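You operate a simulated robot arm through the tools that you are given. There is no shell and no other tool. Be economical: measure what you need, move in short steps, check, and stop when the job is done.

Carry out the task below with a simulated two-armed robot. There is one attempt and no reset: what you move stays moved.

Task
Put the white pad on the top of the side bench scale. Then press the side bench scale power key three times. Then put the 750 g weight on the wall end of the green bench. Then take the felt block and leave it on the green-rimmed plate. Then stack the jar labelled "gravel" from the steel table on top of the jar marked "lime". Then open the clear cover. The order counts. Set down upright: 750 g weight.

It is judged by the outcome, as a careful person would: the job done as asked, and still so three seconds after it is handed in. It fails if anything else is knocked over, pushed out of place, dropped, spilled or broken. Lids that push on must go on centred and level and be pressed home; caps that screw on are set level and turned clockwise until they are tight.

Robot
Two 6-joint arms with two-finger parallel grippers on one trunk, on a base that drives. Base frame: it is fixed to the floor where the robot stands at the start and does not move with it; the origin is under the middle of the robot, x ahead of it, y to its left, z up; the surface under the hand at the start is at about z = 0.86. Readings come in m, degrees, newtons and seconds.
The left shoulder is at the start at [0.08, 0.216, 1.571], the right one opposite. With the tool pointing down near the work surface each hand reaches from about 0.1 to 0.7 m from the robot's upright axis, wherever it stands, measured 20 degrees to its own side. Places, roughly: 750 g weight [1, -2.75, 0.75]; clear cover [1.4, -6.7, 0.9]; felt block (5x5x4 cm) [0.8, -3.3, 0.9]; green-rimmed plate (17x13x2 cm) [0.6, -3, 0.8]; jar [0.75, -3, 1]; side bench scale power key [0.5, -0.2, 0.9]; top of the side bench scale [0.7, -0.3, 0.9]; wall end of the green bench [0.7, 1, 0.9]; white pad (7x5x3 cm) [0.5, -0.1, 0.9]. Payload 3.43 kg a hand.
The tool frame of a hand sits at the grasp point between the pads (the TCP): z along the fingers, y along the line on which they close. The tips reach 0.03 m beyond it. The gripper opens to 0.094 m. The fingers are 0.028 m wide and 0.01 m thick; the gripper's body (0.05 by 0.096 m) begins 0.055 m behind the TCP.
Orientation is told as [roll, pitch, yaw] about the base's x, y, z axes, in that order, counted from this pose: with the fingers straight down and closing along the base's y, the tool's x points along the base's -x, its y along +y and its z along -z.

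Tools
- The arms move only by the tool arm_command. It takes "left_commands", "right_commands" or both (then of equal length, played together; a hand with none holds still); each is a list of rows, each a list of 7 numbers: the turn, a rotation vector about the tool's x, y, z in degrees, then the shift along the tool's x, y, z in m, then the closure in counts, from 0 (fully open) to 255 (shut). In form: [[wx, wy, wz, x, y, z, claw], ...]. A call has 1 to 12 rows; each row shifts and turns the commanded pose from where the row before left it, along the tool's axes as they then stand. Rows are played at 5 a second. More than 0.05 m and 8.6 degrees between two rows, or a gripper value outside its range, and nothing of the call is played. Where a pose cannot be reached the arm comes as near as it can. A force on the tool above 40 N (or 10 N above the force at the start of the call, whichever is more), or a blocked arm, ends the call early, and 0.2 s more pass. Each finger travels about 0.072 m/s and halts on what it meets, pressing with about 34 N; the grip force reading is that of the motor and also rises with nothing between the fingers. The clock runs only during rows and for 0.2 s after the last one: add rows that do not move to give the fingers time. It gives the time, the measured TCP pose, the force on the tool (base axes), the opening and the grip force at its end, in the units of the frame above (readings bear some noise), with the torque about the TCP (base axes, N m) and any sound that the robot's microphone picked up, and new pictures: "pictures" is both (left out), scene, wrist or none (wrist: the cameras of the hands that moved).
- Cameras (640 x 400 px; columns grow to the right, rows downward): "scene" is now at [0.0888, 0.0219, 1.7127]; the picture's right is [0.26, -0.97, 0.00], its down [-0.88, -0.23, -0.42] and it looks along [0.41, 0.11, -0.91] (base axes); focal length 294 px, centre (320, 200). "left" rides on the left gripper at [0.076, -0.014, -0.102] in its tool frame; the picture's right is [0.18, 0.98, 0.00], its down [-0.75, 0.14, -0.64] and it looks along [-0.63, 0.12, 0.77] (tool axes); focal length 243 px, centre (320, 200). "right" rides on the right gripper at [0.076, 0.014, -0.103] in its tool frame; the picture's right is [-0.18, 0.98, 0.00], its down [-0.75, -0.14, -0.64] and it looks along [-0.63, -0.12, 0.77] (tool axes); focal length 243 px, centre (320, 200). There is no depth. A picture from a camera that has moved, and an enlarged one, comes with that camera's place and axes in the base frame and with its lens. The place of the scene camera against the robot may be out by one fixed shift of up to 0.012 m in any direction.
- lift_body(by): slides the trunk up (or, below 0, down) by that many m; the arms and the scene camera ride with it, the base frame stays. It gives what a move gives, with no picture.
- roll_base(legs): drives the robot by 1 to 6 legs, each [ahead, left, turn to the left] in m, m and degrees, along the robot's own axes; the way and the turn of a leg run together, so that a leg with both is an arc; at most 1.5 m and 180 degrees a leg. The arms and the cameras ride along, it lands a little off, and it stops where it bumps. It gives what a move gives, and a new picture of the scene camera.
- head_to(pan, tilt): turns the head with the scene camera to pan (to the left, within 86 degrees either way) and tilt (down, from -29 to 69), counted from straight ahead of the robot. It gives what a move gives, and a new picture of the scene camera.
- inspect(camera, box): a new picture of the part [left, top, right, bottom] of that camera's present view, enlarged. No time passes.
- hand_in(): hands the job in; it is judged then, once.

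Work in short steps. Places have to be worked out from the pictures, the camera data and where the tool is seen: move nearer, look again, correct. Check each grasp and each placing, and mend what went wrong. You have 165 turns and 260 pictures in all, those below and enlarged ones among them. Open the grippers and draw the arms clear of the work before you hand the job in, unless the task says otherwise; then end with one line.

The tools are called after "Call:" as name(argument=value, ...) on one line, values as JSON. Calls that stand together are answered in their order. arm_command: Moves the arms, as the interface text tells. Its arguments: {"type":"object","properties":{"left_commands":{"type":"array","items":{"type":"array","items":{"type":"number"}}},"right_commands":{"type":"array","items":{"type":"array","items":{"type":"number"}}},"pictures":{"type":"string","enum":["both","scene","wrist","none"]}},"required":[]} The other tools are called the same way: lift_body (by) slides the trunk up or down; roll_base (legs) drives the base; head_to (pan, tilt) turns the head that bears the scene camera; inspect (camera, box) takes an enlarged picture of a part of a camera's view; hand_in () hands the job in.

At the start:

```text
time: 0.0
left_ee_pos: [0.4087, 0.2125, 0.9991]
left_orientation: [0.1, 0.0, 0.1]
left_ft_force: [-0.2, -0.4, -0.2]
left_ft_torque: [-0.01, -0.01, -0.02]
left_width: 0.094
left_grasp_force: 0.1
right_ee_pos: [0.4883, -0.1513, 0.9993]
right_orientation: [0.0, 0.0, 0.0]
right_ft_force: [0.0, -0.2, -0.6]
right_ft_torque: [0.0, -0.02, 0.01]
right_width: 0.0941
right_grasp_force: 0.1
trunk travel left (down, up): [-0.801, 0.039]
robot x, y, heading: [0.0009, 0.0017, -0.2]
head pan, tilt: [14.9, 65.0]
```

scene: 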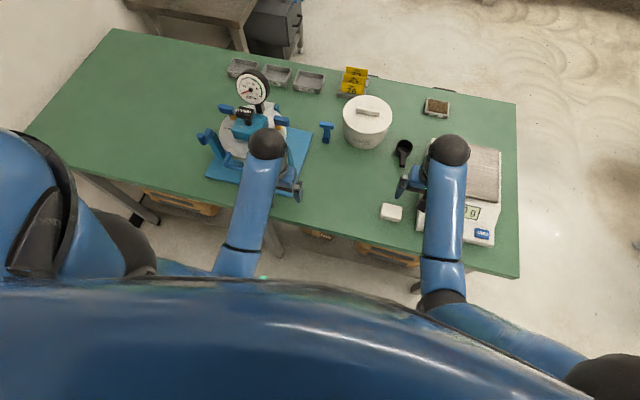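
right: 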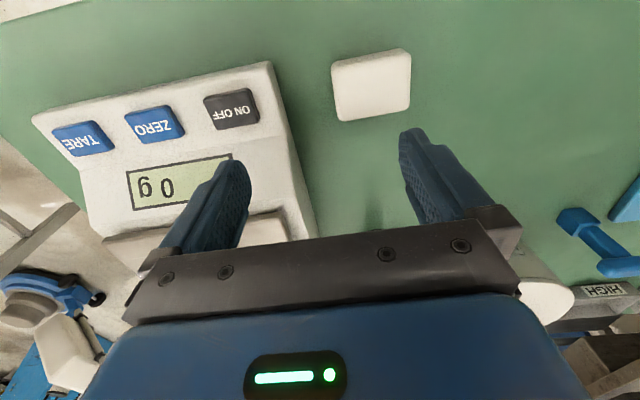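
left: 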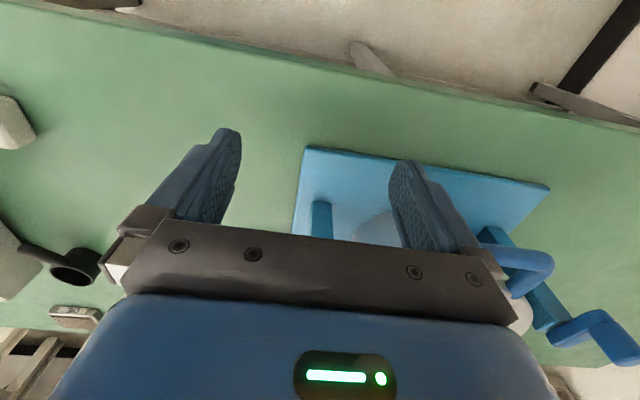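

The right wrist picture puts the white pad at about (0.475, -0.106), with its top near z=0.89 and its long side along y. The scale is close on its right, so I turn the right hand by -90° yaw to grip the pad across its 5 cm side.

Call:
arm_command(right_commands=[[0, 0, 8.18, 0, 0, 0, 0], [0, 0, 8.18, 0, 0, 0, 0], [0, 0, 8.18, 0, 0, 0, 0], [0, 0, 8.18, 0, 0, 0, 0], [0, 0, 8.18, 0, 0, 0, 0], [0, 0, 8.18, 0, 0, 0, 0], [0, 0, 8.18, 0, 0, 0, 0], [0, 0, 8.18, 0, 0, 0, 0], [0, 0, 8.18, 0, 0, 0, 0], [0, 0, 8.18, 0, 0, 0, 0], [0, 0, 8.2, 0, 0, 0, 0], [0, 0, 0, 0.045, -0.013, 0, 0]], pictures="both")

```text
time: 2.6
left_ee_pos: [0.4089, 0.2137, 1.0003]
left_orientation: [-0.1, 0.0, 0.0]
left_ft_force: [0.5, 0.4, 0.0]
left_ft_torque: [0.0, 0.0, -0.02]
left_width: 0.094
left_grasp_force: 0.0
right_ee_pos: [0.4755, -0.1044, 1.001]
right_orientation: [0.0, -0.2, -90.1]
right_ft_force: [-0.4, 0.8, 0.5]
right_ft_torque: [0.02, 0.0, 0.03]
right_width: 0.0942
right_grasp_force: 0.0
trunk travel left (down, up): [-0.801, 0.039]
robot x, y, heading: [0.0013, -0.0029, 0.3]
head pan, tilt: [14.9, 65.0]
camera scene: at [0.0884, 0.0238, 1.7127], right [0.26, -0.97, 0.0], down [-0.88, -0.23, -0.42], along [0.41, 0.11, -0.91], focal length 294 px, centre (320, 200)
camera right: at [0.4922, -0.0286, 1.1026], right [0.98, -0.19, 0.0], down [-0.14, -0.75, 0.64], along [-0.12, -0.63, -0.77], focal length 243 px, centre (320, 200)
```

scene: 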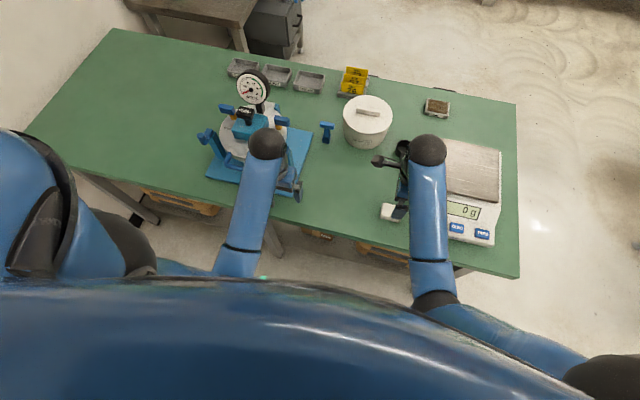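
right: 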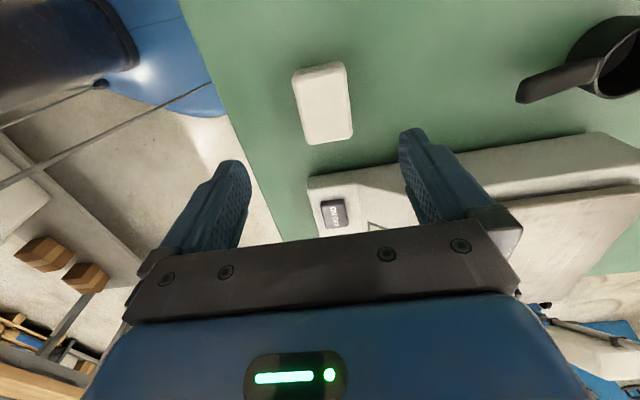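

The pad centre is at about (0.48, -0.10). I go down until the tips are just above the bench, then close.

Call:
arm_command(right_commands=[[0, 0, 0, 0.002, 0.003, 0.035, 0], [0, 0, 0, 0, 0, 0.035, 0], [0, 0, 0, 0, 0, 0.022, 0], [0, 0, 0, 0, 0, 0.01, 0], [0, 0, 0, 0, 0, 0, 0], [0, 0, 0, 0, 0, 0, 180], [0, 0, 0, 0, 0, 0, 180], [0, 0, 0, 0, 0, 0, 180], [0, 0, 0, 0, 0, 0, 180]], pictures="wrist")

```text
time: 4.6
left_ee_pos: [0.4086, 0.2122, 1.0005]
left_orientation: [0.0, -0.1, 0.0]
left_ft_force: [0.4, 0.1, -0.7]
left_ft_torque: [0.01, 0.03, 0.0]
left_width: 0.0941
left_grasp_force: 0.1
right_ee_pos: [0.4791, -0.1042, 0.8982]
right_orientation: [-0.1, 0.0, -90.1]
right_ft_force: [-0.7, -0.7, -0.1]
right_ft_torque: [-0.01, 0.03, -0.01]
right_width: 0.0449
right_grasp_force: 33.9
trunk travel left (down, up): [-0.801, 0.039]
robot x, y, heading: [0.0039, -0.0001, -0.3]
head pan, tilt: [14.9, 65.0]
camera right: at [0.4956, -0.0287, 1.0001], right [0.98, -0.18, 0.0], down [-0.14, -0.75, 0.64], along [-0.12, -0.63, -0.77], focal length 243 px, centre (320, 200)
```

right: 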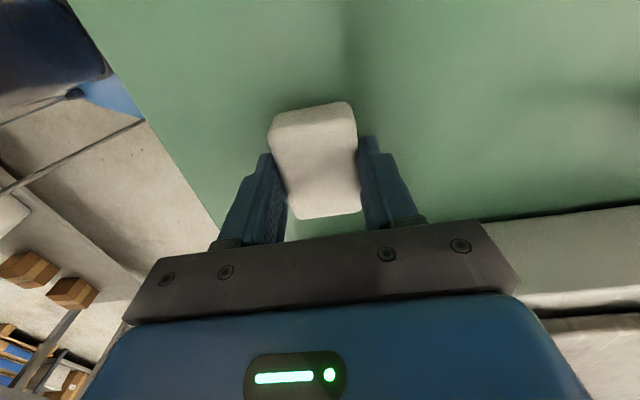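

The grip holds (width 0.045). I lift it and carry it towards the pan, centred at about (0.66, -0.315).

Call:
arm_command(right_commands=[[0, 0, 0, 0, 0, -0.04, 180], [0, 0, 0, 0, 0, -0.04, 180], [0, 0, 0, 0, 0, -0.03, 180], [0, 0, 0, -0.04, 0.02, 0, 180], [0, 0, 0, -0.04, 0.03, 0, 180], [0, 0, 0, -0.04, 0.03, 0, 180], [0, 0, 0, -0.04, 0.03, 0, 180], [0, 0, 0, -0.04, 0.03, 0, 180], [0, 0, 0, 0, 0, 0, 180]], pictures="both")

```text
time: 6.6
left_ee_pos: [0.4094, 0.2128, 1.0002]
left_orientation: [0.0, 0.0, -0.1]
left_ft_force: [-0.2, 0.4, -0.5]
left_ft_torque: [0.02, 0.0, -0.01]
left_width: 0.0938
left_grasp_force: 0.1
right_ee_pos: [0.6183, -0.306, 1.0091]
right_orientation: [0.0, 0.0, -90.0]
right_ft_force: [-1.6, 0.4, -1.2]
right_ft_torque: [0.0, 0.02, -0.01]
right_width: 0.0449
right_grasp_force: 34.5
trunk travel left (down, up): [-0.801, 0.039]
robot x, y, heading: [0.0023, -0.0017, -0.0]
head pan, tilt: [14.9, 65.0]
camera scene: at [0.089, 0.0221, 1.7127], right [0.26, -0.97, 0.0], down [-0.88, -0.23, -0.42], along [0.41, 0.11, -0.91], focal length 294 px, centre (320, 200)
camera right: at [0.6342, -0.2303, 1.111], right [0.98, -0.18, 0.0], down [-0.14, -0.75, 0.64], along [-0.12, -0.63, -0.77], focal length 243 px, centre (320, 200)
```

scene: 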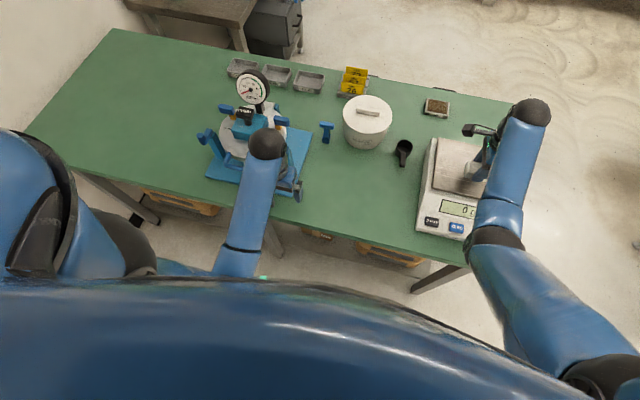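
right: 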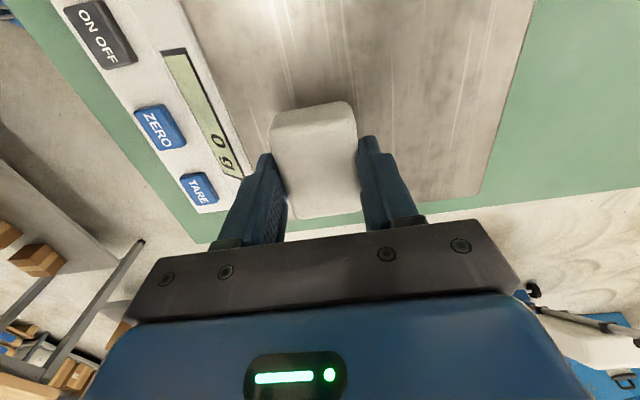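

The pan spans x from about 0.545 to 0.765, so I shift 3 cm ahead and lower to just above it.

Call:
arm_command(right_commands=[[0, 0, 0, 0.0, 0.03, 0, 180], [0, 0, 0, 0, 0, 0.02, 180], [0, 0, 0, 0, 0, 0.02, 180], [0, 0, 0, 0, 0, 0, 180]], pictures="wrist")

Call:
inspect(camera="scene", box=[400, 90, 560, 250])

```text
time: 7.4
left_ee_pos: [0.4039, 0.2126, 1.0003]
left_orientation: [-0.2, -0.3, -0.1]
left_ft_force: [-0.5, 0.8, 0.4]
left_ft_torque: [-0.01, -0.01, 0.01]
left_width: 0.094
left_grasp_force: 0.0
right_ee_pos: [0.6481, -0.3048, 0.9822]
right_orientation: [0.3, -0.1, -90.1]
right_ft_force: [-8.0, 2.7, 9.4]
right_ft_torque: [0.19, 0.52, 0.0]
right_width: 0.0448
right_grasp_force: 33.7
trunk travel left (down, up): [-0.801, 0.039]
robot x, y, heading: [-0.0009, -0.0032, 0.2]
head pan, tilt: [14.9, 65.0]
stopped in row 3 (right hand): the force on the tool passed its limit at 46 N (the readings are from after the stop); the commanded pose is now the measured one
camera right: at [0.6633, -0.2288, 1.0849], right [0.98, -0.18, 0.0], down [-0.14, -0.75, 0.64], along [-0.12, -0.63, -0.77], focal length 243 px, centre (320, 200)
```

right: 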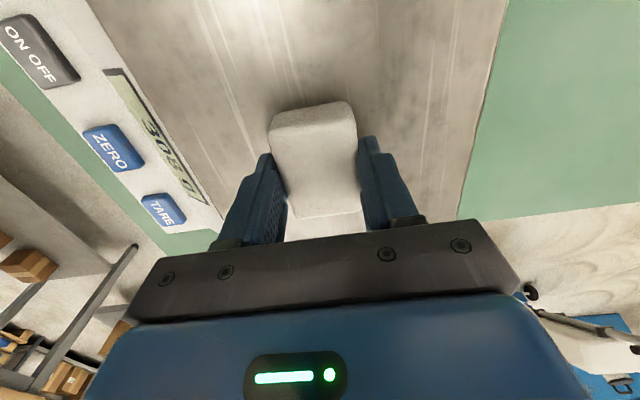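

```text
2.50 times, centred on (480, 170) of scene
camera zoom: at [0.0823, 0.0238, 1.7129], right [0.26, -0.97, 0.0], down [-0.87, -0.23, -0.43], along [0.41, 0.11, -0.9], focal length 735 px, centre (-80, 275)
```

zoom: 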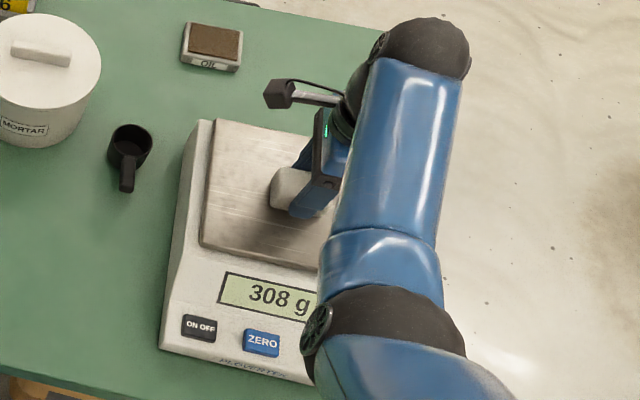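

The pad is pressed lightly on the pan and sits near its centre. I ease up 1 mm, open, and rise.

Call:
arm_command(right_commands=[[0, 0, 0, 0, 0, -0.001, 180], [0, 0, 0, 0, 0, 0, 90], [0, 0, 0, 0, 0, 0, 0], [0, 0, 0, 0, 0, 0, 0], [0, 0, 0, 0, 0, 0, 0], [0, 0, 0, 0, 0, -0.03, 0], [0, 0, 0, 0, 0, -0.05, 0], [0, 0, 0, 0, 0, 0, 0]], pictures="wrist")

```text
time: 9.2
left_ee_pos: [0.41, 0.2123, 0.9993]
left_orientation: [0.0, 0.1, 0.0]
left_ft_force: [-0.3, -0.1, 0.4]
left_ft_torque: [-0.03, 0.01, 0.0]
left_width: 0.094
left_grasp_force: 0.1
right_ee_pos: [0.6515, -0.3077, 1.0621]
right_orientation: [0.0, 0.0, -90.2]
right_ft_force: [-0.2, 0.2, -0.3]
right_ft_torque: [0.0, 0.01, 0.01]
right_width: 0.0938
right_grasp_force: 0.1
trunk travel left (down, up): [-0.801, 0.039]
robot x, y, heading: [0.0013, -0.0012, -0.0]
head pan, tilt: [14.9, 65.0]
camera right: at [0.6676, -0.2312, 1.1641], right [0.98, -0.18, 0.0], down [-0.14, -0.75, 0.64], along [-0.12, -0.63, -0.77], focal length 243 px, centre (320, 200)
```

right: 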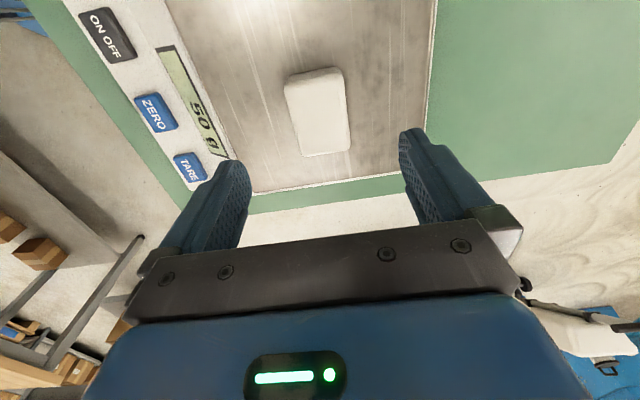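

The pad rests on the pan and the scale reads 50 g. Triangulating from three pictures puts the ON/OFF key at about (0.472, -0.226, 0.888), so I move over it with the gripper shut.

Call:
arm_command(right_commands=[[0, 0, 0, 0.017, -0.036, 0, 255], [0, 0, 0, 0.017, -0.036, 0, 255], [0, 0, 0, 0.017, -0.036, 0, 255], [0, 0, 0, 0.017, -0.036, 0, 255], [0, 0, 0, 0.014, -0.036, 0, 255], [0, 0, 0, 0, 0, 0.04, 255], [0, 0, 0, 0, 0, 0.04, 255], [0, 0, 0, 0, 0, 0.015, 255], [0, 0, 0, 0, 0, 0, 255]], pictures="both")

```text
time: 11.2
left_ee_pos: [0.4085, 0.2116, 1.0006]
left_orientation: [0.0, 0.0, -0.1]
left_ft_force: [-0.5, 0.3, -0.6]
left_ft_torque: [-0.02, 0.01, 0.0]
left_width: 0.0938
left_grasp_force: 0.0
right_ee_pos: [0.4919, -0.226, 0.9238]
right_orientation: [0.4, -0.1, -90.2]
right_ft_force: [1.0, -2.7, 15.3]
right_ft_torque: [-0.06, 0.06, 0.04]
right_width: 0.0
right_grasp_force: 33.1
right hand out of reach, approached as far as the arm can: row 3, 4, 5
trunk travel left (down, up): [-0.801, 0.039]
robot x, y, heading: [0.0001, -0.0013, -0.1]
head pan, tilt: [14.9, 65.0]
heard: click
camera scene: at [0.0891, 0.0214, 1.7129], right [0.26, -0.97, 0.0], down [-0.88, -0.23, -0.42], along [0.41, 0.11, -0.91], focal length 294 px, centre (320, 200)
camera right: at [0.5068, -0.15, 1.0262], right [0.98, -0.19, 0.01], down [-0.15, -0.75, 0.64], along [-0.11, -0.63, -0.77], focal length 243 px, centre (320, 200)
```

scene: 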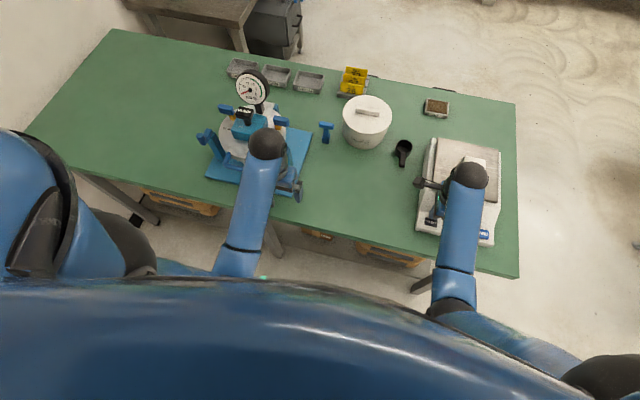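
right: 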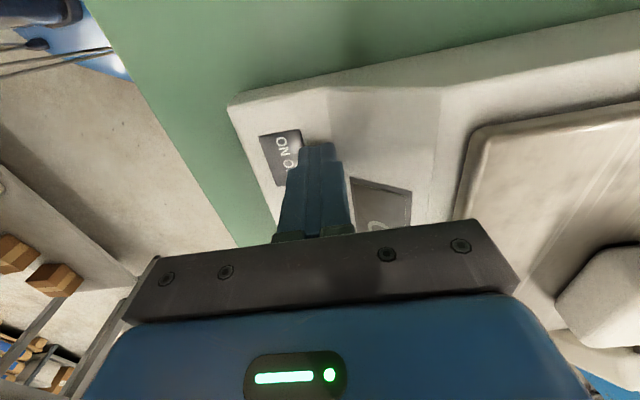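

A click came with 15 N on the tool: some rows fell short, and the tip met the edge of the key. I raise and look at the key and the display.

Call:
arm_command(right_commands=[[0, 0, 0, 0, 0, -0.03, 255], [0, 0, 0, 0, -0.015, 0, 255], [0, 0, 0, 0, 0, 0, 255]], pictures="wrist")

```text
time: 12.0
left_ee_pos: [0.4094, 0.2119, 1.0001]
left_orientation: [0.0, 0.0, 0.0]
left_ft_force: [-0.6, 0.1, -0.2]
left_ft_torque: [0.03, -0.01, -0.03]
left_width: 0.0937
left_grasp_force: 0.0
right_ee_pos: [0.4763, -0.225, 0.953]
right_orientation: [0.1, -0.1, -90.1]
right_ft_force: [0.3, -0.7, -1.2]
right_ft_torque: [0.01, 0.04, 0.0]
right_width: 0.0001
right_grasp_force: 32.7
trunk travel left (down, up): [-0.801, 0.039]
robot x, y, heading: [-0.0014, 0.0031, 0.1]
head pan, tilt: [14.9, 65.0]
camera right: at [0.4915, -0.1497, 1.0546], right [0.98, -0.18, 0.0], down [-0.14, -0.75, 0.64], along [-0.12, -0.63, -0.77], focal length 243 px, centre (320, 200)
```

right: 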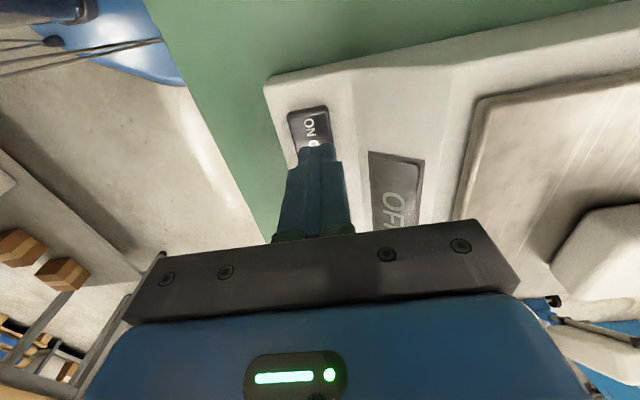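

The display shows "OFF", so one press counted. I press a second time from here.

Call:
arm_command(right_commands=[[0, 0, 0, 0, -0.003, 0.02, 255], [0, 0, 0, 0, 0, 0.008, 255], [0, 0, 0, 0, 0, 0.004, 255], [0, 0, 0, 0, 0, 0.0, 255], [0, 0, 0, 0, 0, -0.03, 255], [0, 0, 0, 0, 0, 0, 255]], pictures="wrist")

```text
time: 13.4
left_ee_pos: [0.408, 0.2112, 1.0011]
left_orientation: [0.0, -0.3, 0.0]
left_ft_force: [-1.3, 1.0, -0.3]
left_ft_torque: [0.02, 0.03, 0.04]
left_width: 0.0941
left_grasp_force: 0.1
right_ee_pos: [0.4709, -0.2233, 0.9521]
right_orientation: [0.0, 0.0, -89.9]
right_ft_force: [-0.1, 0.0, 0.6]
right_ft_torque: [0.03, 0.05, 0.01]
right_width: 0.0
right_grasp_force: 33.2
trunk travel left (down, up): [-0.801, 0.039]
robot x, y, heading: [0.0016, -0.0003, 0.1]
head pan, tilt: [14.9, 65.0]
heard: click
camera right: at [0.486, -0.1483, 1.0535], right [0.98, -0.18, 0.0], down [-0.14, -0.75, 0.64], along [-0.12, -0.63, -0.77], focal length 243 px, centre (320, 200)
```

right: 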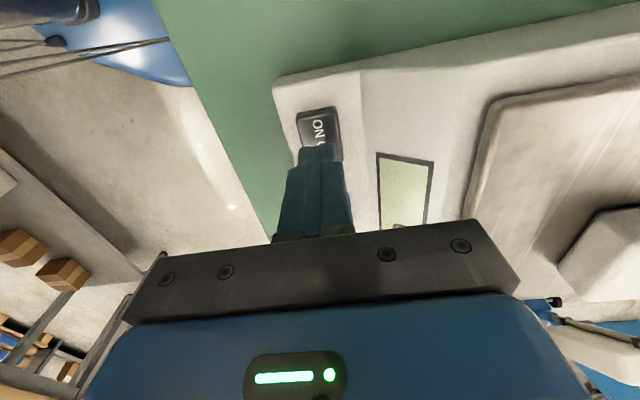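

The second press clicked and the display is lit again. I make the third and last press, then rise.

Call:
arm_command(right_commands=[[0, 0, 0, 0, 0, 0.02, 255], [0, 0, 0, 0, 0, 0.008, 255], [0, 0, 0, 0, 0, 0.004, 255], [0, 0, 0, 0, 0, 0.0, 255], [0, 0, 0, 0, 0, -0.04, 255], [0, 0, 0, 0, 0, -0.05, 255], [0, 0, 0, 0, 0, -0.05, 255], [0, 0, 0, 0, -0.05, -0.03, 255], [0, 0, 0, 0, 0, 0, 0]], pictures="both")

```text
refused: row 8 steps farther than a row can; nothing moved
```

The last combined step was too long, so I split it.

Call:
arm_command(right_commands=[[0, 0, 0, 0, 0, 0.02, 255], [0, 0, 0, 0, 0, 0.008, 255], [0, 0, 0, 0, 0, 0.004, 255], [0, 0, 0, 0, 0, 0.0, 255], [0, 0, 0, 0, 0, -0.04, 255], [0, 0, 0, 0, 0, -0.05, 255], [0, 0, 0, 0, 0, -0.05, 255], [0, 0, 0, 0, -0.04, -0.02, 255], [0, 0, 0, 0, 0, 0, 0]], pictures="both")

```text
time: 15.4
left_ee_pos: [0.4091, 0.2114, 1.0011]
left_orientation: [0.0, -0.1, 0.1]
left_ft_force: [0.6, -1.0, 0.5]
left_ft_torque: [-0.02, -0.02, 0.02]
left_width: 0.0938
left_grasp_force: 0.0
right_ee_pos: [0.4437, -0.2269, 1.0084]
right_orientation: [0.3, 0.0, -90.1]
right_ft_force: [-0.4, -0.3, -0.3]
right_ft_torque: [0.01, 0.01, 0.02]
right_width: 0.053
right_grasp_force: 0.1
right hand out of reach, approached as far as the arm can: row 7, 8
trunk travel left (down, up): [-0.801, 0.039]
robot x, y, heading: [0.0001, 0.0005, 0.0]
head pan, tilt: [14.9, 65.0]
heard: click
camera scene: at [0.088, 0.0217, 1.7128], right [0.26, -0.97, 0.0], down [-0.88, -0.23, -0.42], along [0.41, 0.11, -0.91], focal length 294 px, centre (320, 200)
camera right: at [0.4583, -0.1507, 1.1106], right [0.98, -0.19, 0.01], down [-0.15, -0.75, 0.64], along [-0.11, -0.63, -0.77], focal length 243 px, centre (320, 200)
```

scene: 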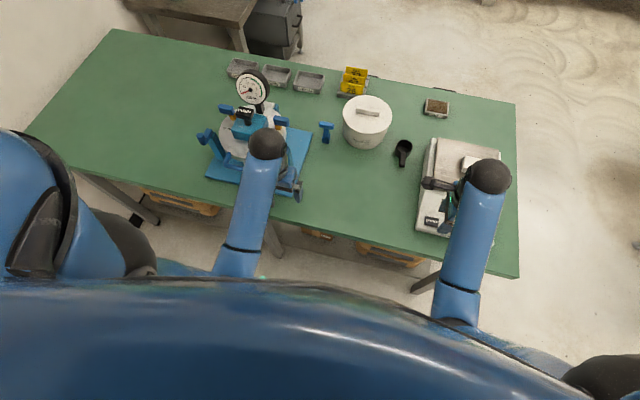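
right: 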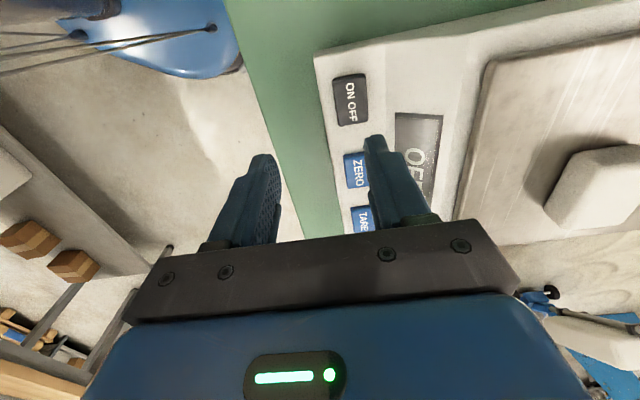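

Three presses are done and the display reads OFF. I back away from the bench and look right towards the steel table.

Call:
roll_base(legs=[[-0.35, 0, 0]])

Call:
head_to(pan=-60, tilt=25)

```text
time: 17.7
left_ee_pos: [0.0551, 0.211, 0.9991]
left_orientation: [0.0, 0.1, -0.3]
left_ft_force: [0.5, 0.4, 0.0]
left_ft_torque: [-0.03, 0.05, 0.0]
left_width: 0.0941
left_grasp_force: 0.0
right_ee_pos: [0.0886, -0.2289, 1.0066]
right_orientation: [0.3, 0.1, -90.3]
right_ft_force: [0.1, -1.0, 0.3]
right_ft_torque: [-0.04, 0.0, 0.01]
right_width: 0.0941
right_grasp_force: 0.1
trunk travel left (down, up): [-0.801, 0.039]
robot x, y, heading: [-0.3572, -0.0001, -0.3]
head pan, tilt: [14.9, 65.0]
camera scene: at [-0.264, 0.0224, 1.7124], right [0.25, -0.97, 0.0], down [-0.88, -0.23, -0.42], along [0.41, 0.11, -0.91], focal length 294 px, centre (320, 200)
```

scene: 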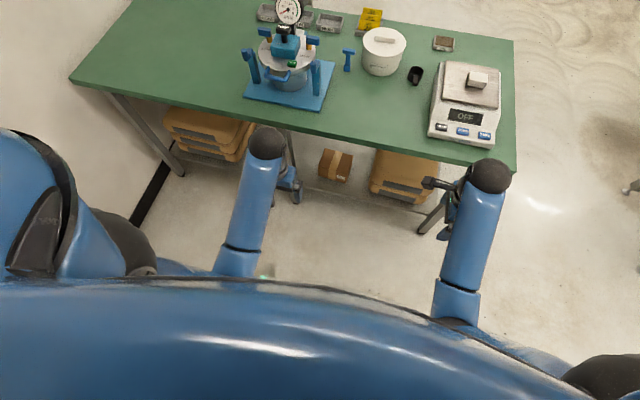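

```text
time: 19.2
left_ee_pos: [0.0528, 0.2128, 1.0005]
left_orientation: [0.0, 0.0, -0.4]
left_ft_force: [-0.5, -0.4, 0.5]
left_ft_torque: [0.04, 0.0, 0.01]
left_width: 0.0938
left_grasp_force: 0.1
right_ee_pos: [0.0848, -0.2265, 1.0073]
right_orientation: [0.3, 0.0, -90.3]
right_ft_force: [-0.4, 0.0, 0.3]
right_ft_torque: [-0.01, -0.02, 0.01]
right_width: 0.0937
right_grasp_force: 0.1
trunk travel left (down, up): [-0.801, 0.039]
robot x, y, heading: [-0.354, 0.0015, -0.5]
head pan, tilt: [-60.0, 25.0]
camera scene: at [-0.2811, -0.0729, 1.7682], right [-0.87, -0.5, 0.0], down [-0.21, 0.37, -0.91], along [0.45, -0.79, -0.42], focal length 294 px, centre (320, 200)
```

scene: 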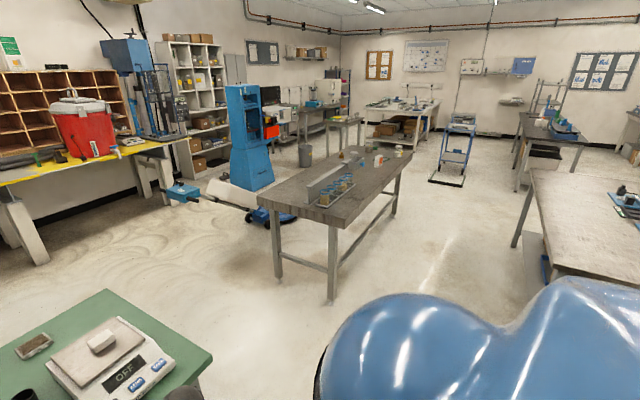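

The steel table lies ahead-right, with a tray and jars on it. I enlarge that part of the view.

Call:
inspect(camera="scene", box=[250, 120, 430, 232])

```text
3.56 times, centred on (340, 176) of scene
camera zoom: at [-0.2811, -0.0729, 1.7682], right [-0.87, -0.5, 0.0], down [-0.21, 0.37, -0.91], along [0.45, -0.79, -0.42], focal length 1045 px, centre (249, 285)
```

zoom: 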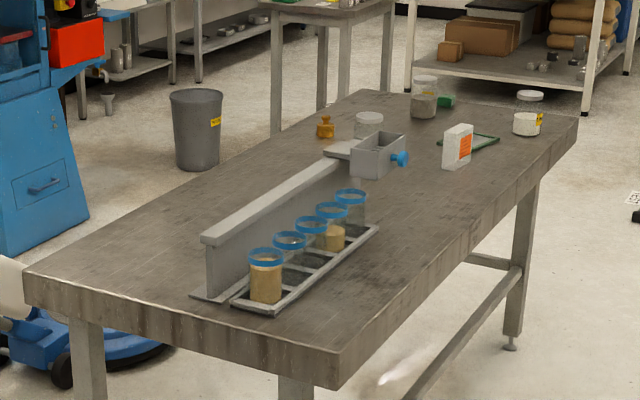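

I judge the steel table to span x from 0.48 to 1.28 and y from -1.76 to -3.75, with its top near z=0.77. I drive right along the aisle and stop in front of it.

Call:
roll_base(legs=[[0, -1.4, 0], [0.2, 0, 0], [0, -1.35, 0]])

Call:
head_to(pan=0, tilt=40)

```text
time: 33.8
left_ee_pos: [0.2435, -2.5668, 1.0003]
left_orientation: [-0.1, -0.1, -1.1]
left_ft_force: [0.4, -1.2, -0.3]
left_ft_torque: [-0.01, -0.01, 0.01]
left_width: 0.0939
left_grasp_force: 0.1
right_ee_pos: [0.2689, -3.0079, 1.0093]
right_orientation: [0.4, -0.1, -91.1]
right_ft_force: [-0.2, 1.5, -1.0]
right_ft_torque: [0.01, -0.01, -0.01]
right_width: 0.0935
right_grasp_force: 0.0
trunk travel left (down, up): [-0.801, 0.039]
robot x, y, heading: [-0.1716, -2.7694, -1.2]
head pan, tilt: [-60.0, 25.0]
camera scene: at [-0.0957, -2.8459, 1.7683], right [-0.88, -0.48, 0.0], down [-0.2, 0.37, -0.91], along [0.44, -0.79, -0.42], focal length 294 px, centre (320, 200)
```

scene: 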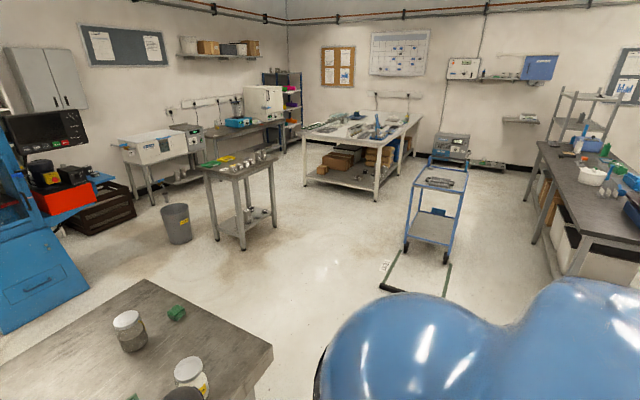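

```text
time: 35.1
left_ee_pos: [0.2424, -2.5682, 0.9998]
left_orientation: [0.0, -0.1, -1.1]
left_ft_force: [-0.3, -0.1, 0.0]
left_ft_torque: [0.0, 0.0, 0.02]
left_width: 0.0939
left_grasp_force: 0.2
right_ee_pos: [0.2682, -3.0073, 1.0077]
right_orientation: [0.3, 0.0, -91.2]
right_ft_force: [0.7, 0.3, -0.4]
right_ft_torque: [0.0, -0.01, 0.02]
right_width: 0.0941
right_grasp_force: 0.0
trunk travel left (down, up): [-0.801, 0.039]
robot x, y, heading: [-0.1689, -2.7735, -1.3]
head pan, tilt: [0.0, 40.0]
camera scene: at [-0.0552, -2.768, 1.7449], right [-0.02, -1.0, 0.0], down [-0.64, 0.01, -0.77], along [0.77, -0.02, -0.64], focal length 294 px, centre (320, 200)
```

scene: 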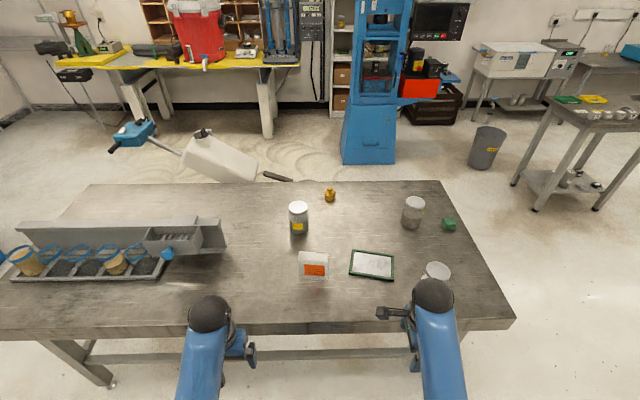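

Call:
inspect(camera="scene", box=[270, 170, 480, 300])

```text
3.05 times, centred on (375, 235) of scene
camera zoom: at [-0.0552, -2.768, 1.7449], right [-0.02, -1.0, 0.0], down [-0.64, 0.01, -0.77], along [0.77, -0.02, -0.64], focal length 896 px, centre (152, 93)
```

zoom: 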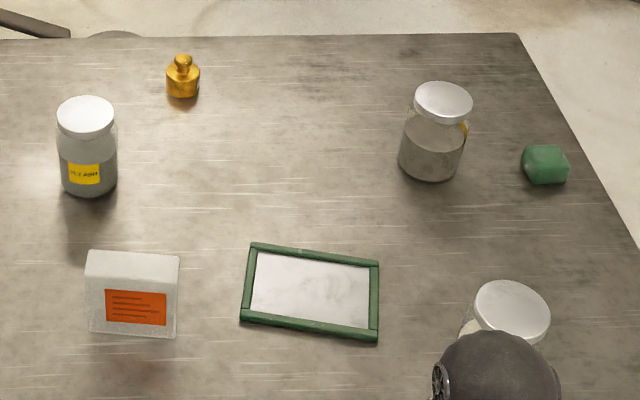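

The brass knob weight stands at about (1.11, -2.85) and the plate at about (0.69, -3.0). The green block is near (0.91, -3.39), and there are three jars. The far items need a longer reach, so I will lower the trunk with the arms stretched out. First I turn the right hand back to yaw 0 and stretch and raise the left arm.

Call:
arm_command(right_commands=[[0, 0, 0, 0, 0.04, 0, 0], [0, 0, -8.18, 0, 0, 0, 0], [0, 0, -8.18, 0, 0, 0, 0], [0, 0, -8.18, 0, 0, 0, 0], [0, 0, -8.18, 0, 0, 0, 0], [0, 0, -8.18, 0, 0, 0, 0], [0, 0, -8.18, 0, 0, 0, 0], [0, 0, -8.18, 0, 0, 0, 0], [0, 0, -8.18, 0, 0, 0, 0], [0, 0, -8.18, 0, 0, 0, 0], [0, 0, -8.18, 0, 0, 0, 0], [0, 0, -8.2, 0, 0, 0, 0]], left_commands=[[0, 0, 0, -0.04, 0, 0, 0], [0, 0, 0, -0.04, 0, 0, 0], [0, 0, 0, -0.04, 0, 0, 0], [0, 0, 0, -0.04, 0, 0, 0], [0, 0, 0, -0.04, 0, 0, 0], [0, 0, 0, 0, 0, -0.04, 0], [0, 0, 0, 0, 0, -0.04, 0], [0, 0, 0, 0, 0, -0.04, 0], [0, 0, 0, 0, 0, -0.04, 0], [0, 0, 0, 0, 0, -0.04, 0], [0, 0, 0, 0, 0, -0.04, 0], [0, 0, 0, 0, 0, -0.04, 0]], pictures="none")

```text
time: 37.7
left_ee_pos: [0.5407, -2.5734, 1.1965]
left_orientation: [0.0, 0.0, -1.2]
left_ft_force: [0.2, -0.5, 0.4]
left_ft_torque: [0.0, -0.03, -0.01]
left_width: 0.0938
left_grasp_force: 0.1
left hand out of reach, approached as far as the arm can: row 8, 9, 10, 11, 12
right_ee_pos: [0.3093, -3.0088, 1.0074]
right_orientation: [0.0, -0.3, -1.1]
right_ft_force: [-0.3, -0.4, 0.2]
right_ft_torque: [0.0, 0.01, 0.01]
right_width: 0.0942
right_grasp_force: 0.0
trunk travel left (down, up): [-0.801, 0.039]
robot x, y, heading: [-0.1706, -2.7719, -1.4]
head pan, tilt: [0.0, 40.0]
```

Going higher with the fingers straight down meets a joint limit. I test whether pitching the fingers forward lets both hands rise.

Call:
arm_command(left_commands=[[0, -8, 0, 0, 0, 0, 0], [0, -8, 0, 0, 0, 0, 0], [0, -8, 0, 0, 0, 0, 0], [0, -8, 0, 0, 0, 0, 0], [0, -8, 0, 0, 0, 0, 0], [0, 0, 0, 0, 0, -0.04, 0], [0, 0, 0, 0, 0, -0.04, 0], [0, 0, 0, 0, 0, -0.04, 0]], right_commands=[[0, -8, 0, -0.04, 0, 0, 0], [0, -8, 0, -0.03, 0, 0, 0], [0, -8, 0, -0.02, 0, 0, 0], [0, -8, 0, -0.02, 0, 0, 0], [0, -8, 0, -0.02, 0, 0, 0], [0, 0, 0, -0.04, 0, 0, 0], [0, 0, 0, -0.04, 0, 0, 0], [0, 0, 0, -0.04, 0, 0, 0]], pictures="none")

```text
time: 39.5
left_ee_pos: [0.46, -2.5723, 1.2883]
left_orientation: [-0.1, -40.2, -1.1]
left_ft_force: [-0.3, -0.1, -0.3]
left_ft_torque: [0.01, 0.03, 0.05]
left_width: 0.0941
left_grasp_force: 0.0
right_ee_pos: [0.5241, -3.0133, 1.1138]
right_orientation: [-0.2, -40.3, -1.0]
right_ft_force: [-0.2, -0.8, -0.7]
right_ft_torque: [-0.02, -0.02, -0.02]
right_width: 0.0939
right_grasp_force: 0.1
trunk travel left (down, up): [-0.801, 0.039]
robot x, y, heading: [-0.1711, -2.7722, -1.3]
head pan, tilt: [0.0, 40.0]
```

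Pitching forward works. I raise the left hand further so it stays clear of the tray when the trunk comes down.

Call:
arm_command(left_commands=[[0, -8, 0, -0.02, 0, -0.03, 0], [0, -8, 0, -0.02, 0, -0.03, 0], [0, -8, 0, -0.02, 0, -0.03, 0], [0, -8, 0, -0.03, 0, -0.02, 0], [0, -8, 0, -0.03, 0, -0.02, 0], [0, 0, 0, -0.04, 0, 0, 0], [0, 0, 0, -0.04, 0, 0, 0], [0, 0, 0, -0.04, 0, 0, 0], [0, 0, 0, -0.04, 0, 0, 0]], pictures="scene")

```text
time: 41.5
left_ee_pos: [0.4489, -2.5727, 1.6195]
left_orientation: [-0.1, -80.0, -1.2]
left_ft_force: [-1.0, 0.7, 0.3]
left_ft_torque: [-0.01, 0.0, 0.03]
left_width: 0.094
left_grasp_force: 0.0
right_ee_pos: [0.5234, -3.0137, 1.1142]
right_orientation: [0.0, -40.3, -1.2]
right_ft_force: [-0.5, -0.3, -0.6]
right_ft_torque: [0.03, -0.01, 0.03]
right_width: 0.0941
right_grasp_force: 0.0
trunk travel left (down, up): [-0.801, 0.039]
robot x, y, heading: [-0.1659, -2.7718, -1.0]
head pan, tilt: [0.0, 40.0]
camera scene: at [-0.0554, -2.7685, 1.7449], right [-0.02, -1.0, 0.0], down [-0.64, 0.01, -0.77], along [0.77, -0.02, -0.64], focal length 294 px, centre (320, 200)
```

scene: 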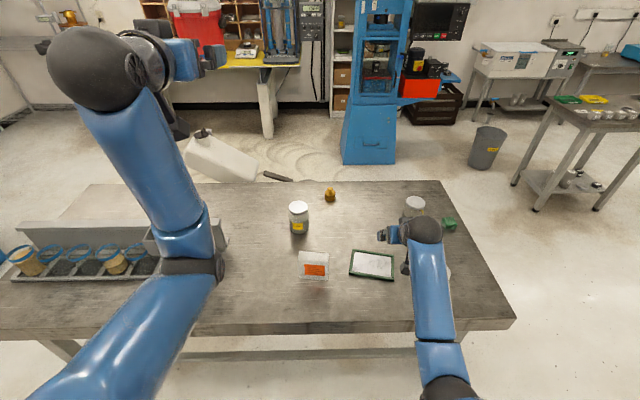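

Lowering the trunk would bring the elbows near the table, and the reach would still be marginal. Driving round the south end to the far side is safer, since the weight stands close to that edge. I go right past the table's end.

Call:
roll_base(legs=[[0, -1.5, 1.2]])

Call:
head_to(pan=-30, tilt=35)

```text
time: 49.0
left_ee_pos: [0.4233, -4.0877, 1.6187]
left_orientation: [-0.3, -80.1, -0.2]
left_ft_force: [-0.2, 1.2, -0.5]
left_ft_torque: [0.03, 0.0, -0.01]
left_width: 0.0939
left_grasp_force: 0.0
right_ee_pos: [0.5024, -4.5304, 1.1163]
right_orientation: [-0.2, -40.3, -0.6]
right_ft_force: [-0.5, 0.3, -0.1]
right_ft_torque: [0.02, 0.0, 0.0]
right_width: 0.0939
right_grasp_force: 0.1
trunk travel left (down, up): [-0.801, 0.039]
robot x, y, heading: [-0.1924, -4.2969, -0.5]
head pan, tilt: [0.0, 40.0]
camera scene: at [-0.0781, -4.2895, 1.7449], right [-0.01, -1.0, 0.0], down [-0.64, 0.01, -0.77], along [0.77, -0.01, -0.64], focal length 294 px, centre (320, 200)
```

scene: 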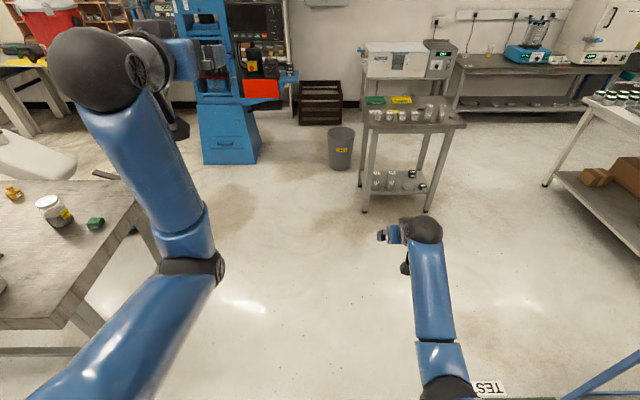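

```text
time: 50.0
left_ee_pos: [0.4236, -4.0899, 1.6178]
left_orientation: [0.0, -80.0, -0.5]
left_ft_force: [0.4, -0.8, -0.2]
left_ft_torque: [-0.01, 0.01, -0.01]
left_width: 0.0939
left_grasp_force: 0.1
right_ee_pos: [0.5033, -4.5312, 1.1148]
right_orientation: [0.0, -40.3, -0.5]
right_ft_force: [-0.1, 0.3, 0.4]
right_ft_torque: [0.02, -0.02, 0.02]
right_width: 0.094
right_grasp_force: 0.0
trunk travel left (down, up): [-0.801, 0.039]
robot x, y, heading: [-0.1926, -4.2963, -0.6]
head pan, tilt: [-30.0, 35.0]
camera scene: at [-0.0872, -4.335, 1.7524], right [-0.51, -0.86, 0.0], down [-0.49, 0.29, -0.82], along [0.71, -0.42, -0.57], focal length 294 px, centre (320, 200)
```

scene: 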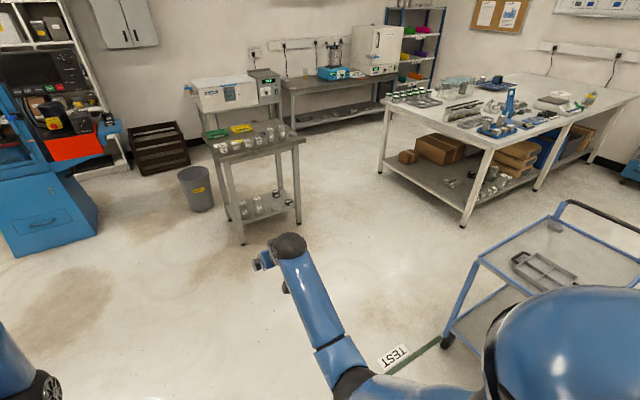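

The way is clear: the small table's leg stands at about (1.87, -4.72). I drive ahead and turn about, south of the steel table.

Call:
roll_base(legs=[[1.0, 0, 0], [0, 0, 180]])

Call:
head_to(pan=-50, tilt=45)

```text
time: 62.7
left_ee_pos: [0.219, -4.5263, 1.6191]
left_orientation: [0.0, -79.9, -179.4]
left_ft_force: [0.1, 0.3, -0.1]
left_ft_torque: [0.01, 0.01, -0.04]
left_width: 0.0941
left_grasp_force: 0.0
right_ee_pos: [0.1317, -4.0856, 1.1142]
right_orientation: [0.0, -40.3, -179.3]
right_ft_force: [0.7, 0.0, -0.2]
right_ft_torque: [0.03, 0.0, -0.02]
right_width: 0.0938
right_grasp_force: 0.1
trunk travel left (down, up): [-0.801, 0.039]
robot x, y, heading: [0.8353, -4.3099, -179.5]
head pan, tilt: [-30.0, 35.0]
camera scene: at [0.7255, -4.2566, 1.7525], right [0.49, 0.87, 0.0], down [0.5, -0.28, -0.82], along [-0.71, 0.4, -0.57], focal length 294 px, centre (320, 200)
```

scene: 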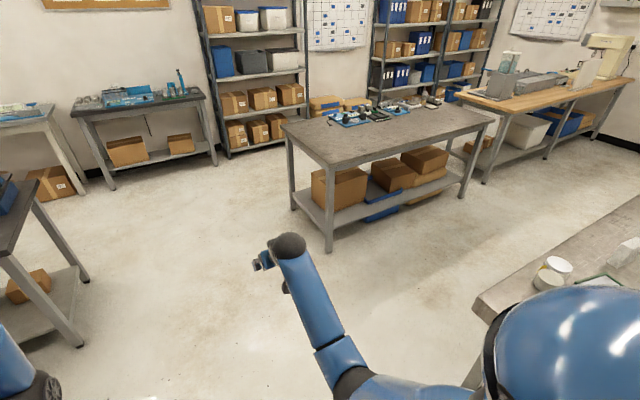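

```text
time: 63.5
left_ee_pos: [0.2193, -4.5251, 1.6179]
left_orientation: [-0.2, -80.0, -179.3]
left_ft_force: [0.6, 0.4, 0.3]
left_ft_torque: [0.0, -0.01, -0.02]
left_width: 0.0939
left_grasp_force: 0.0
right_ee_pos: [0.1309, -4.086, 1.1157]
right_orientation: [-0.2, -40.2, -179.4]
right_ft_force: [-0.3, 0.4, 0.1]
right_ft_torque: [-0.01, -0.03, -0.06]
right_width: 0.0939
right_grasp_force: 0.1
trunk travel left (down, up): [-0.801, 0.039]
robot x, y, heading: [0.8327, -4.3061, -179.2]
head pan, tilt: [-50.0, 45.0]
camera scene: at [0.7493, -4.2384, 1.7377], right [0.76, 0.65, 0.0], down [0.46, -0.54, -0.71], along [-0.46, 0.54, -0.71], focal length 294 px, centre (320, 200)
```

scene: 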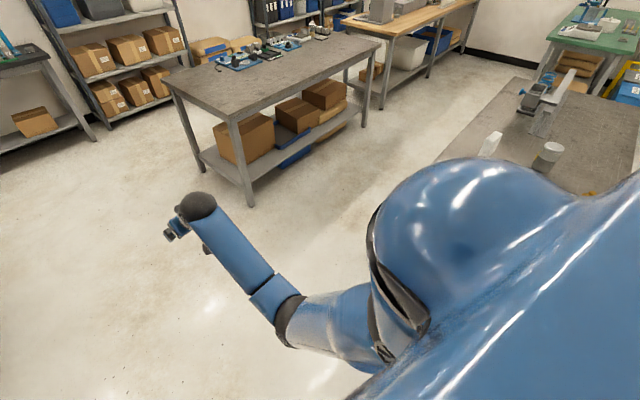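

The turn went well. I back up through the gap between the table corner and the small table, then move right along the far side.

Call:
roll_base(legs=[[-0.77, -0.09, -0.7], [-0.15, -0.4, 0]])

Call:
head_to(pan=-50, tilt=35)

```text
time: 69.8
left_ee_pos: [1.1339, -4.0327, 1.6184]
left_orientation: [-0.9, -80.0, 179.4]
left_ft_force: [-0.3, -0.4, 0.3]
left_ft_torque: [0.02, 0.0, 0.0]
left_width: 0.094
left_grasp_force: 0.0
right_ee_pos: [1.0619, -3.5893, 1.1152]
right_orientation: [-0.2, -40.2, 178.7]
right_ft_force: [-0.3, -0.4, -0.1]
right_ft_torque: [0.0, -0.01, 0.0]
right_width: 0.094
right_grasp_force: 0.1
trunk travel left (down, up): [-0.801, 0.039]
robot x, y, heading: [1.7621, -3.834, 178.4]
head pan, tilt: [-50.0, 45.0]
camera scene: at [1.673, -3.7653, 1.7377], right [0.78, 0.62, 0.0], down [0.44, -0.55, -0.71], along [-0.44, 0.56, -0.71], focal length 294 px, centre (320, 200)
```

scene: 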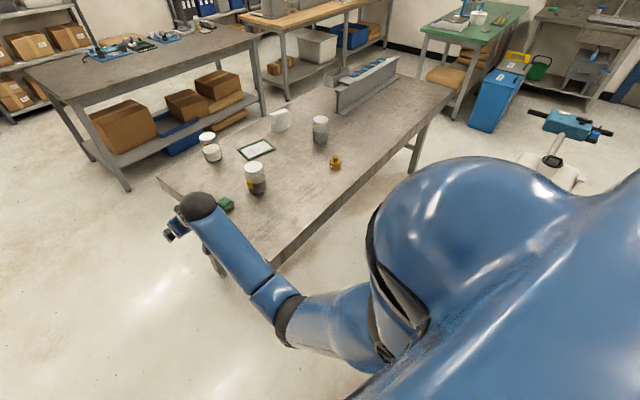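

```text
time: 70.5
left_ee_pos: [1.1349, -4.03, 1.6184]
left_orientation: [-0.4, -80.1, 178.9]
left_ft_force: [0.2, -0.2, -0.2]
left_ft_torque: [0.01, 0.02, -0.01]
left_width: 0.0938
left_grasp_force: 0.2
right_ee_pos: [1.0628, -3.5882, 1.1149]
right_orientation: [0.0, -40.3, 178.6]
right_ft_force: [-0.2, -0.8, -0.6]
right_ft_torque: [0.01, 0.03, -0.02]
right_width: 0.0943
right_grasp_force: 0.0
trunk travel left (down, up): [-0.801, 0.039]
robot x, y, heading: [1.7519, -3.8324, 178.3]
head pan, tilt: [-50.0, 35.0]
camera scene: at [1.6699, -3.7578, 1.7525], right [0.78, 0.62, 0.0], down [0.36, -0.45, -0.82], along [-0.51, 0.64, -0.57], focal length 294 px, centre (320, 200)
```

scene: 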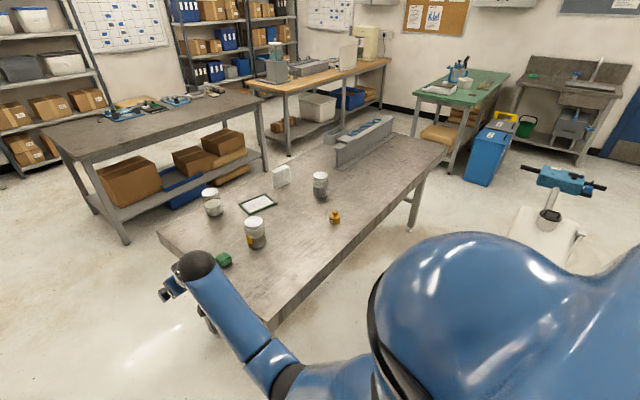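

Intersecting the two views corrects the table height to about 0.85 and the weight to about (1.02, -2.84). I move right along the far side and a little nearer.

Call:
roll_base(legs=[[0.12, -0.78, 1.7]])

Call:
head_to(pan=-10, tilt=55)

```text
time: 74.0
left_ee_pos: [1.0469, -3.3964, 1.6195]
left_orientation: [0.0, -80.2, 178.6]
left_ft_force: [0.9, 0.7, 0.1]
left_ft_torque: [0.05, -0.02, 0.0]
left_width: 0.0938
left_grasp_force: 0.1
right_ee_pos: [0.9733, -2.9545, 1.117]
right_orientation: [0.1, -40.5, 178.6]
right_ft_force: [0.4, 0.3, 0.2]
right_ft_torque: [-0.02, -0.02, 0.01]
right_width: 0.094
right_grasp_force: 0.1
trunk travel left (down, up): [-0.801, 0.039]
robot x, y, heading: [1.6613, -3.1956, 178.7]
head pan, tilt: [-50.0, 35.0]
stopped in leg 1: the robot was blocked; the commanded pose is now the measured one
camera scene: at [1.5826, -3.1241, 1.7528], right [0.78, 0.62, 0.0], down [0.35, -0.45, -0.82], along [-0.51, 0.64, -0.57], focal length 294 px, centre (320, 200)
```

scene: 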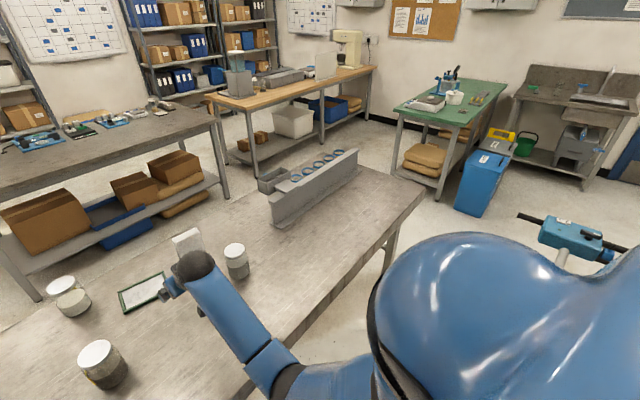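

```text
time: 75.0
left_ee_pos: [1.0415, -3.3962, 1.6197]
left_orientation: [0.1, -79.9, 178.5]
left_ft_force: [0.3, 0.1, -0.4]
left_ft_torque: [0.01, -0.04, -0.04]
left_width: 0.0939
left_grasp_force: 0.0
right_ee_pos: [0.971, -2.953, 1.1143]
right_orientation: [0.1, -40.4, 178.5]
right_ft_force: [0.2, 0.3, 0.4]
right_ft_torque: [0.0, 0.0, 0.02]
right_width: 0.094
right_grasp_force: 0.1
trunk travel left (down, up): [-0.801, 0.039]
robot x, y, heading: [1.664, -3.2012, 178.3]
head pan, tilt: [-10.0, 55.0]
camera scene: at [1.5612, -3.177, 1.7242], right [0.2, 0.98, 0.0], down [0.8, -0.16, -0.57], along [-0.56, 0.12, -0.82], focal length 294 px, centre (320, 200)
```

scene: 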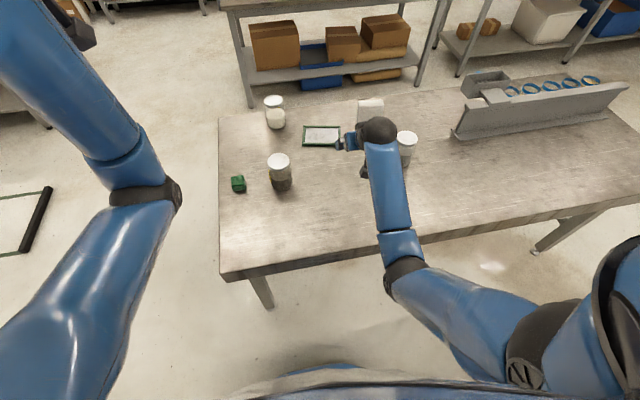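

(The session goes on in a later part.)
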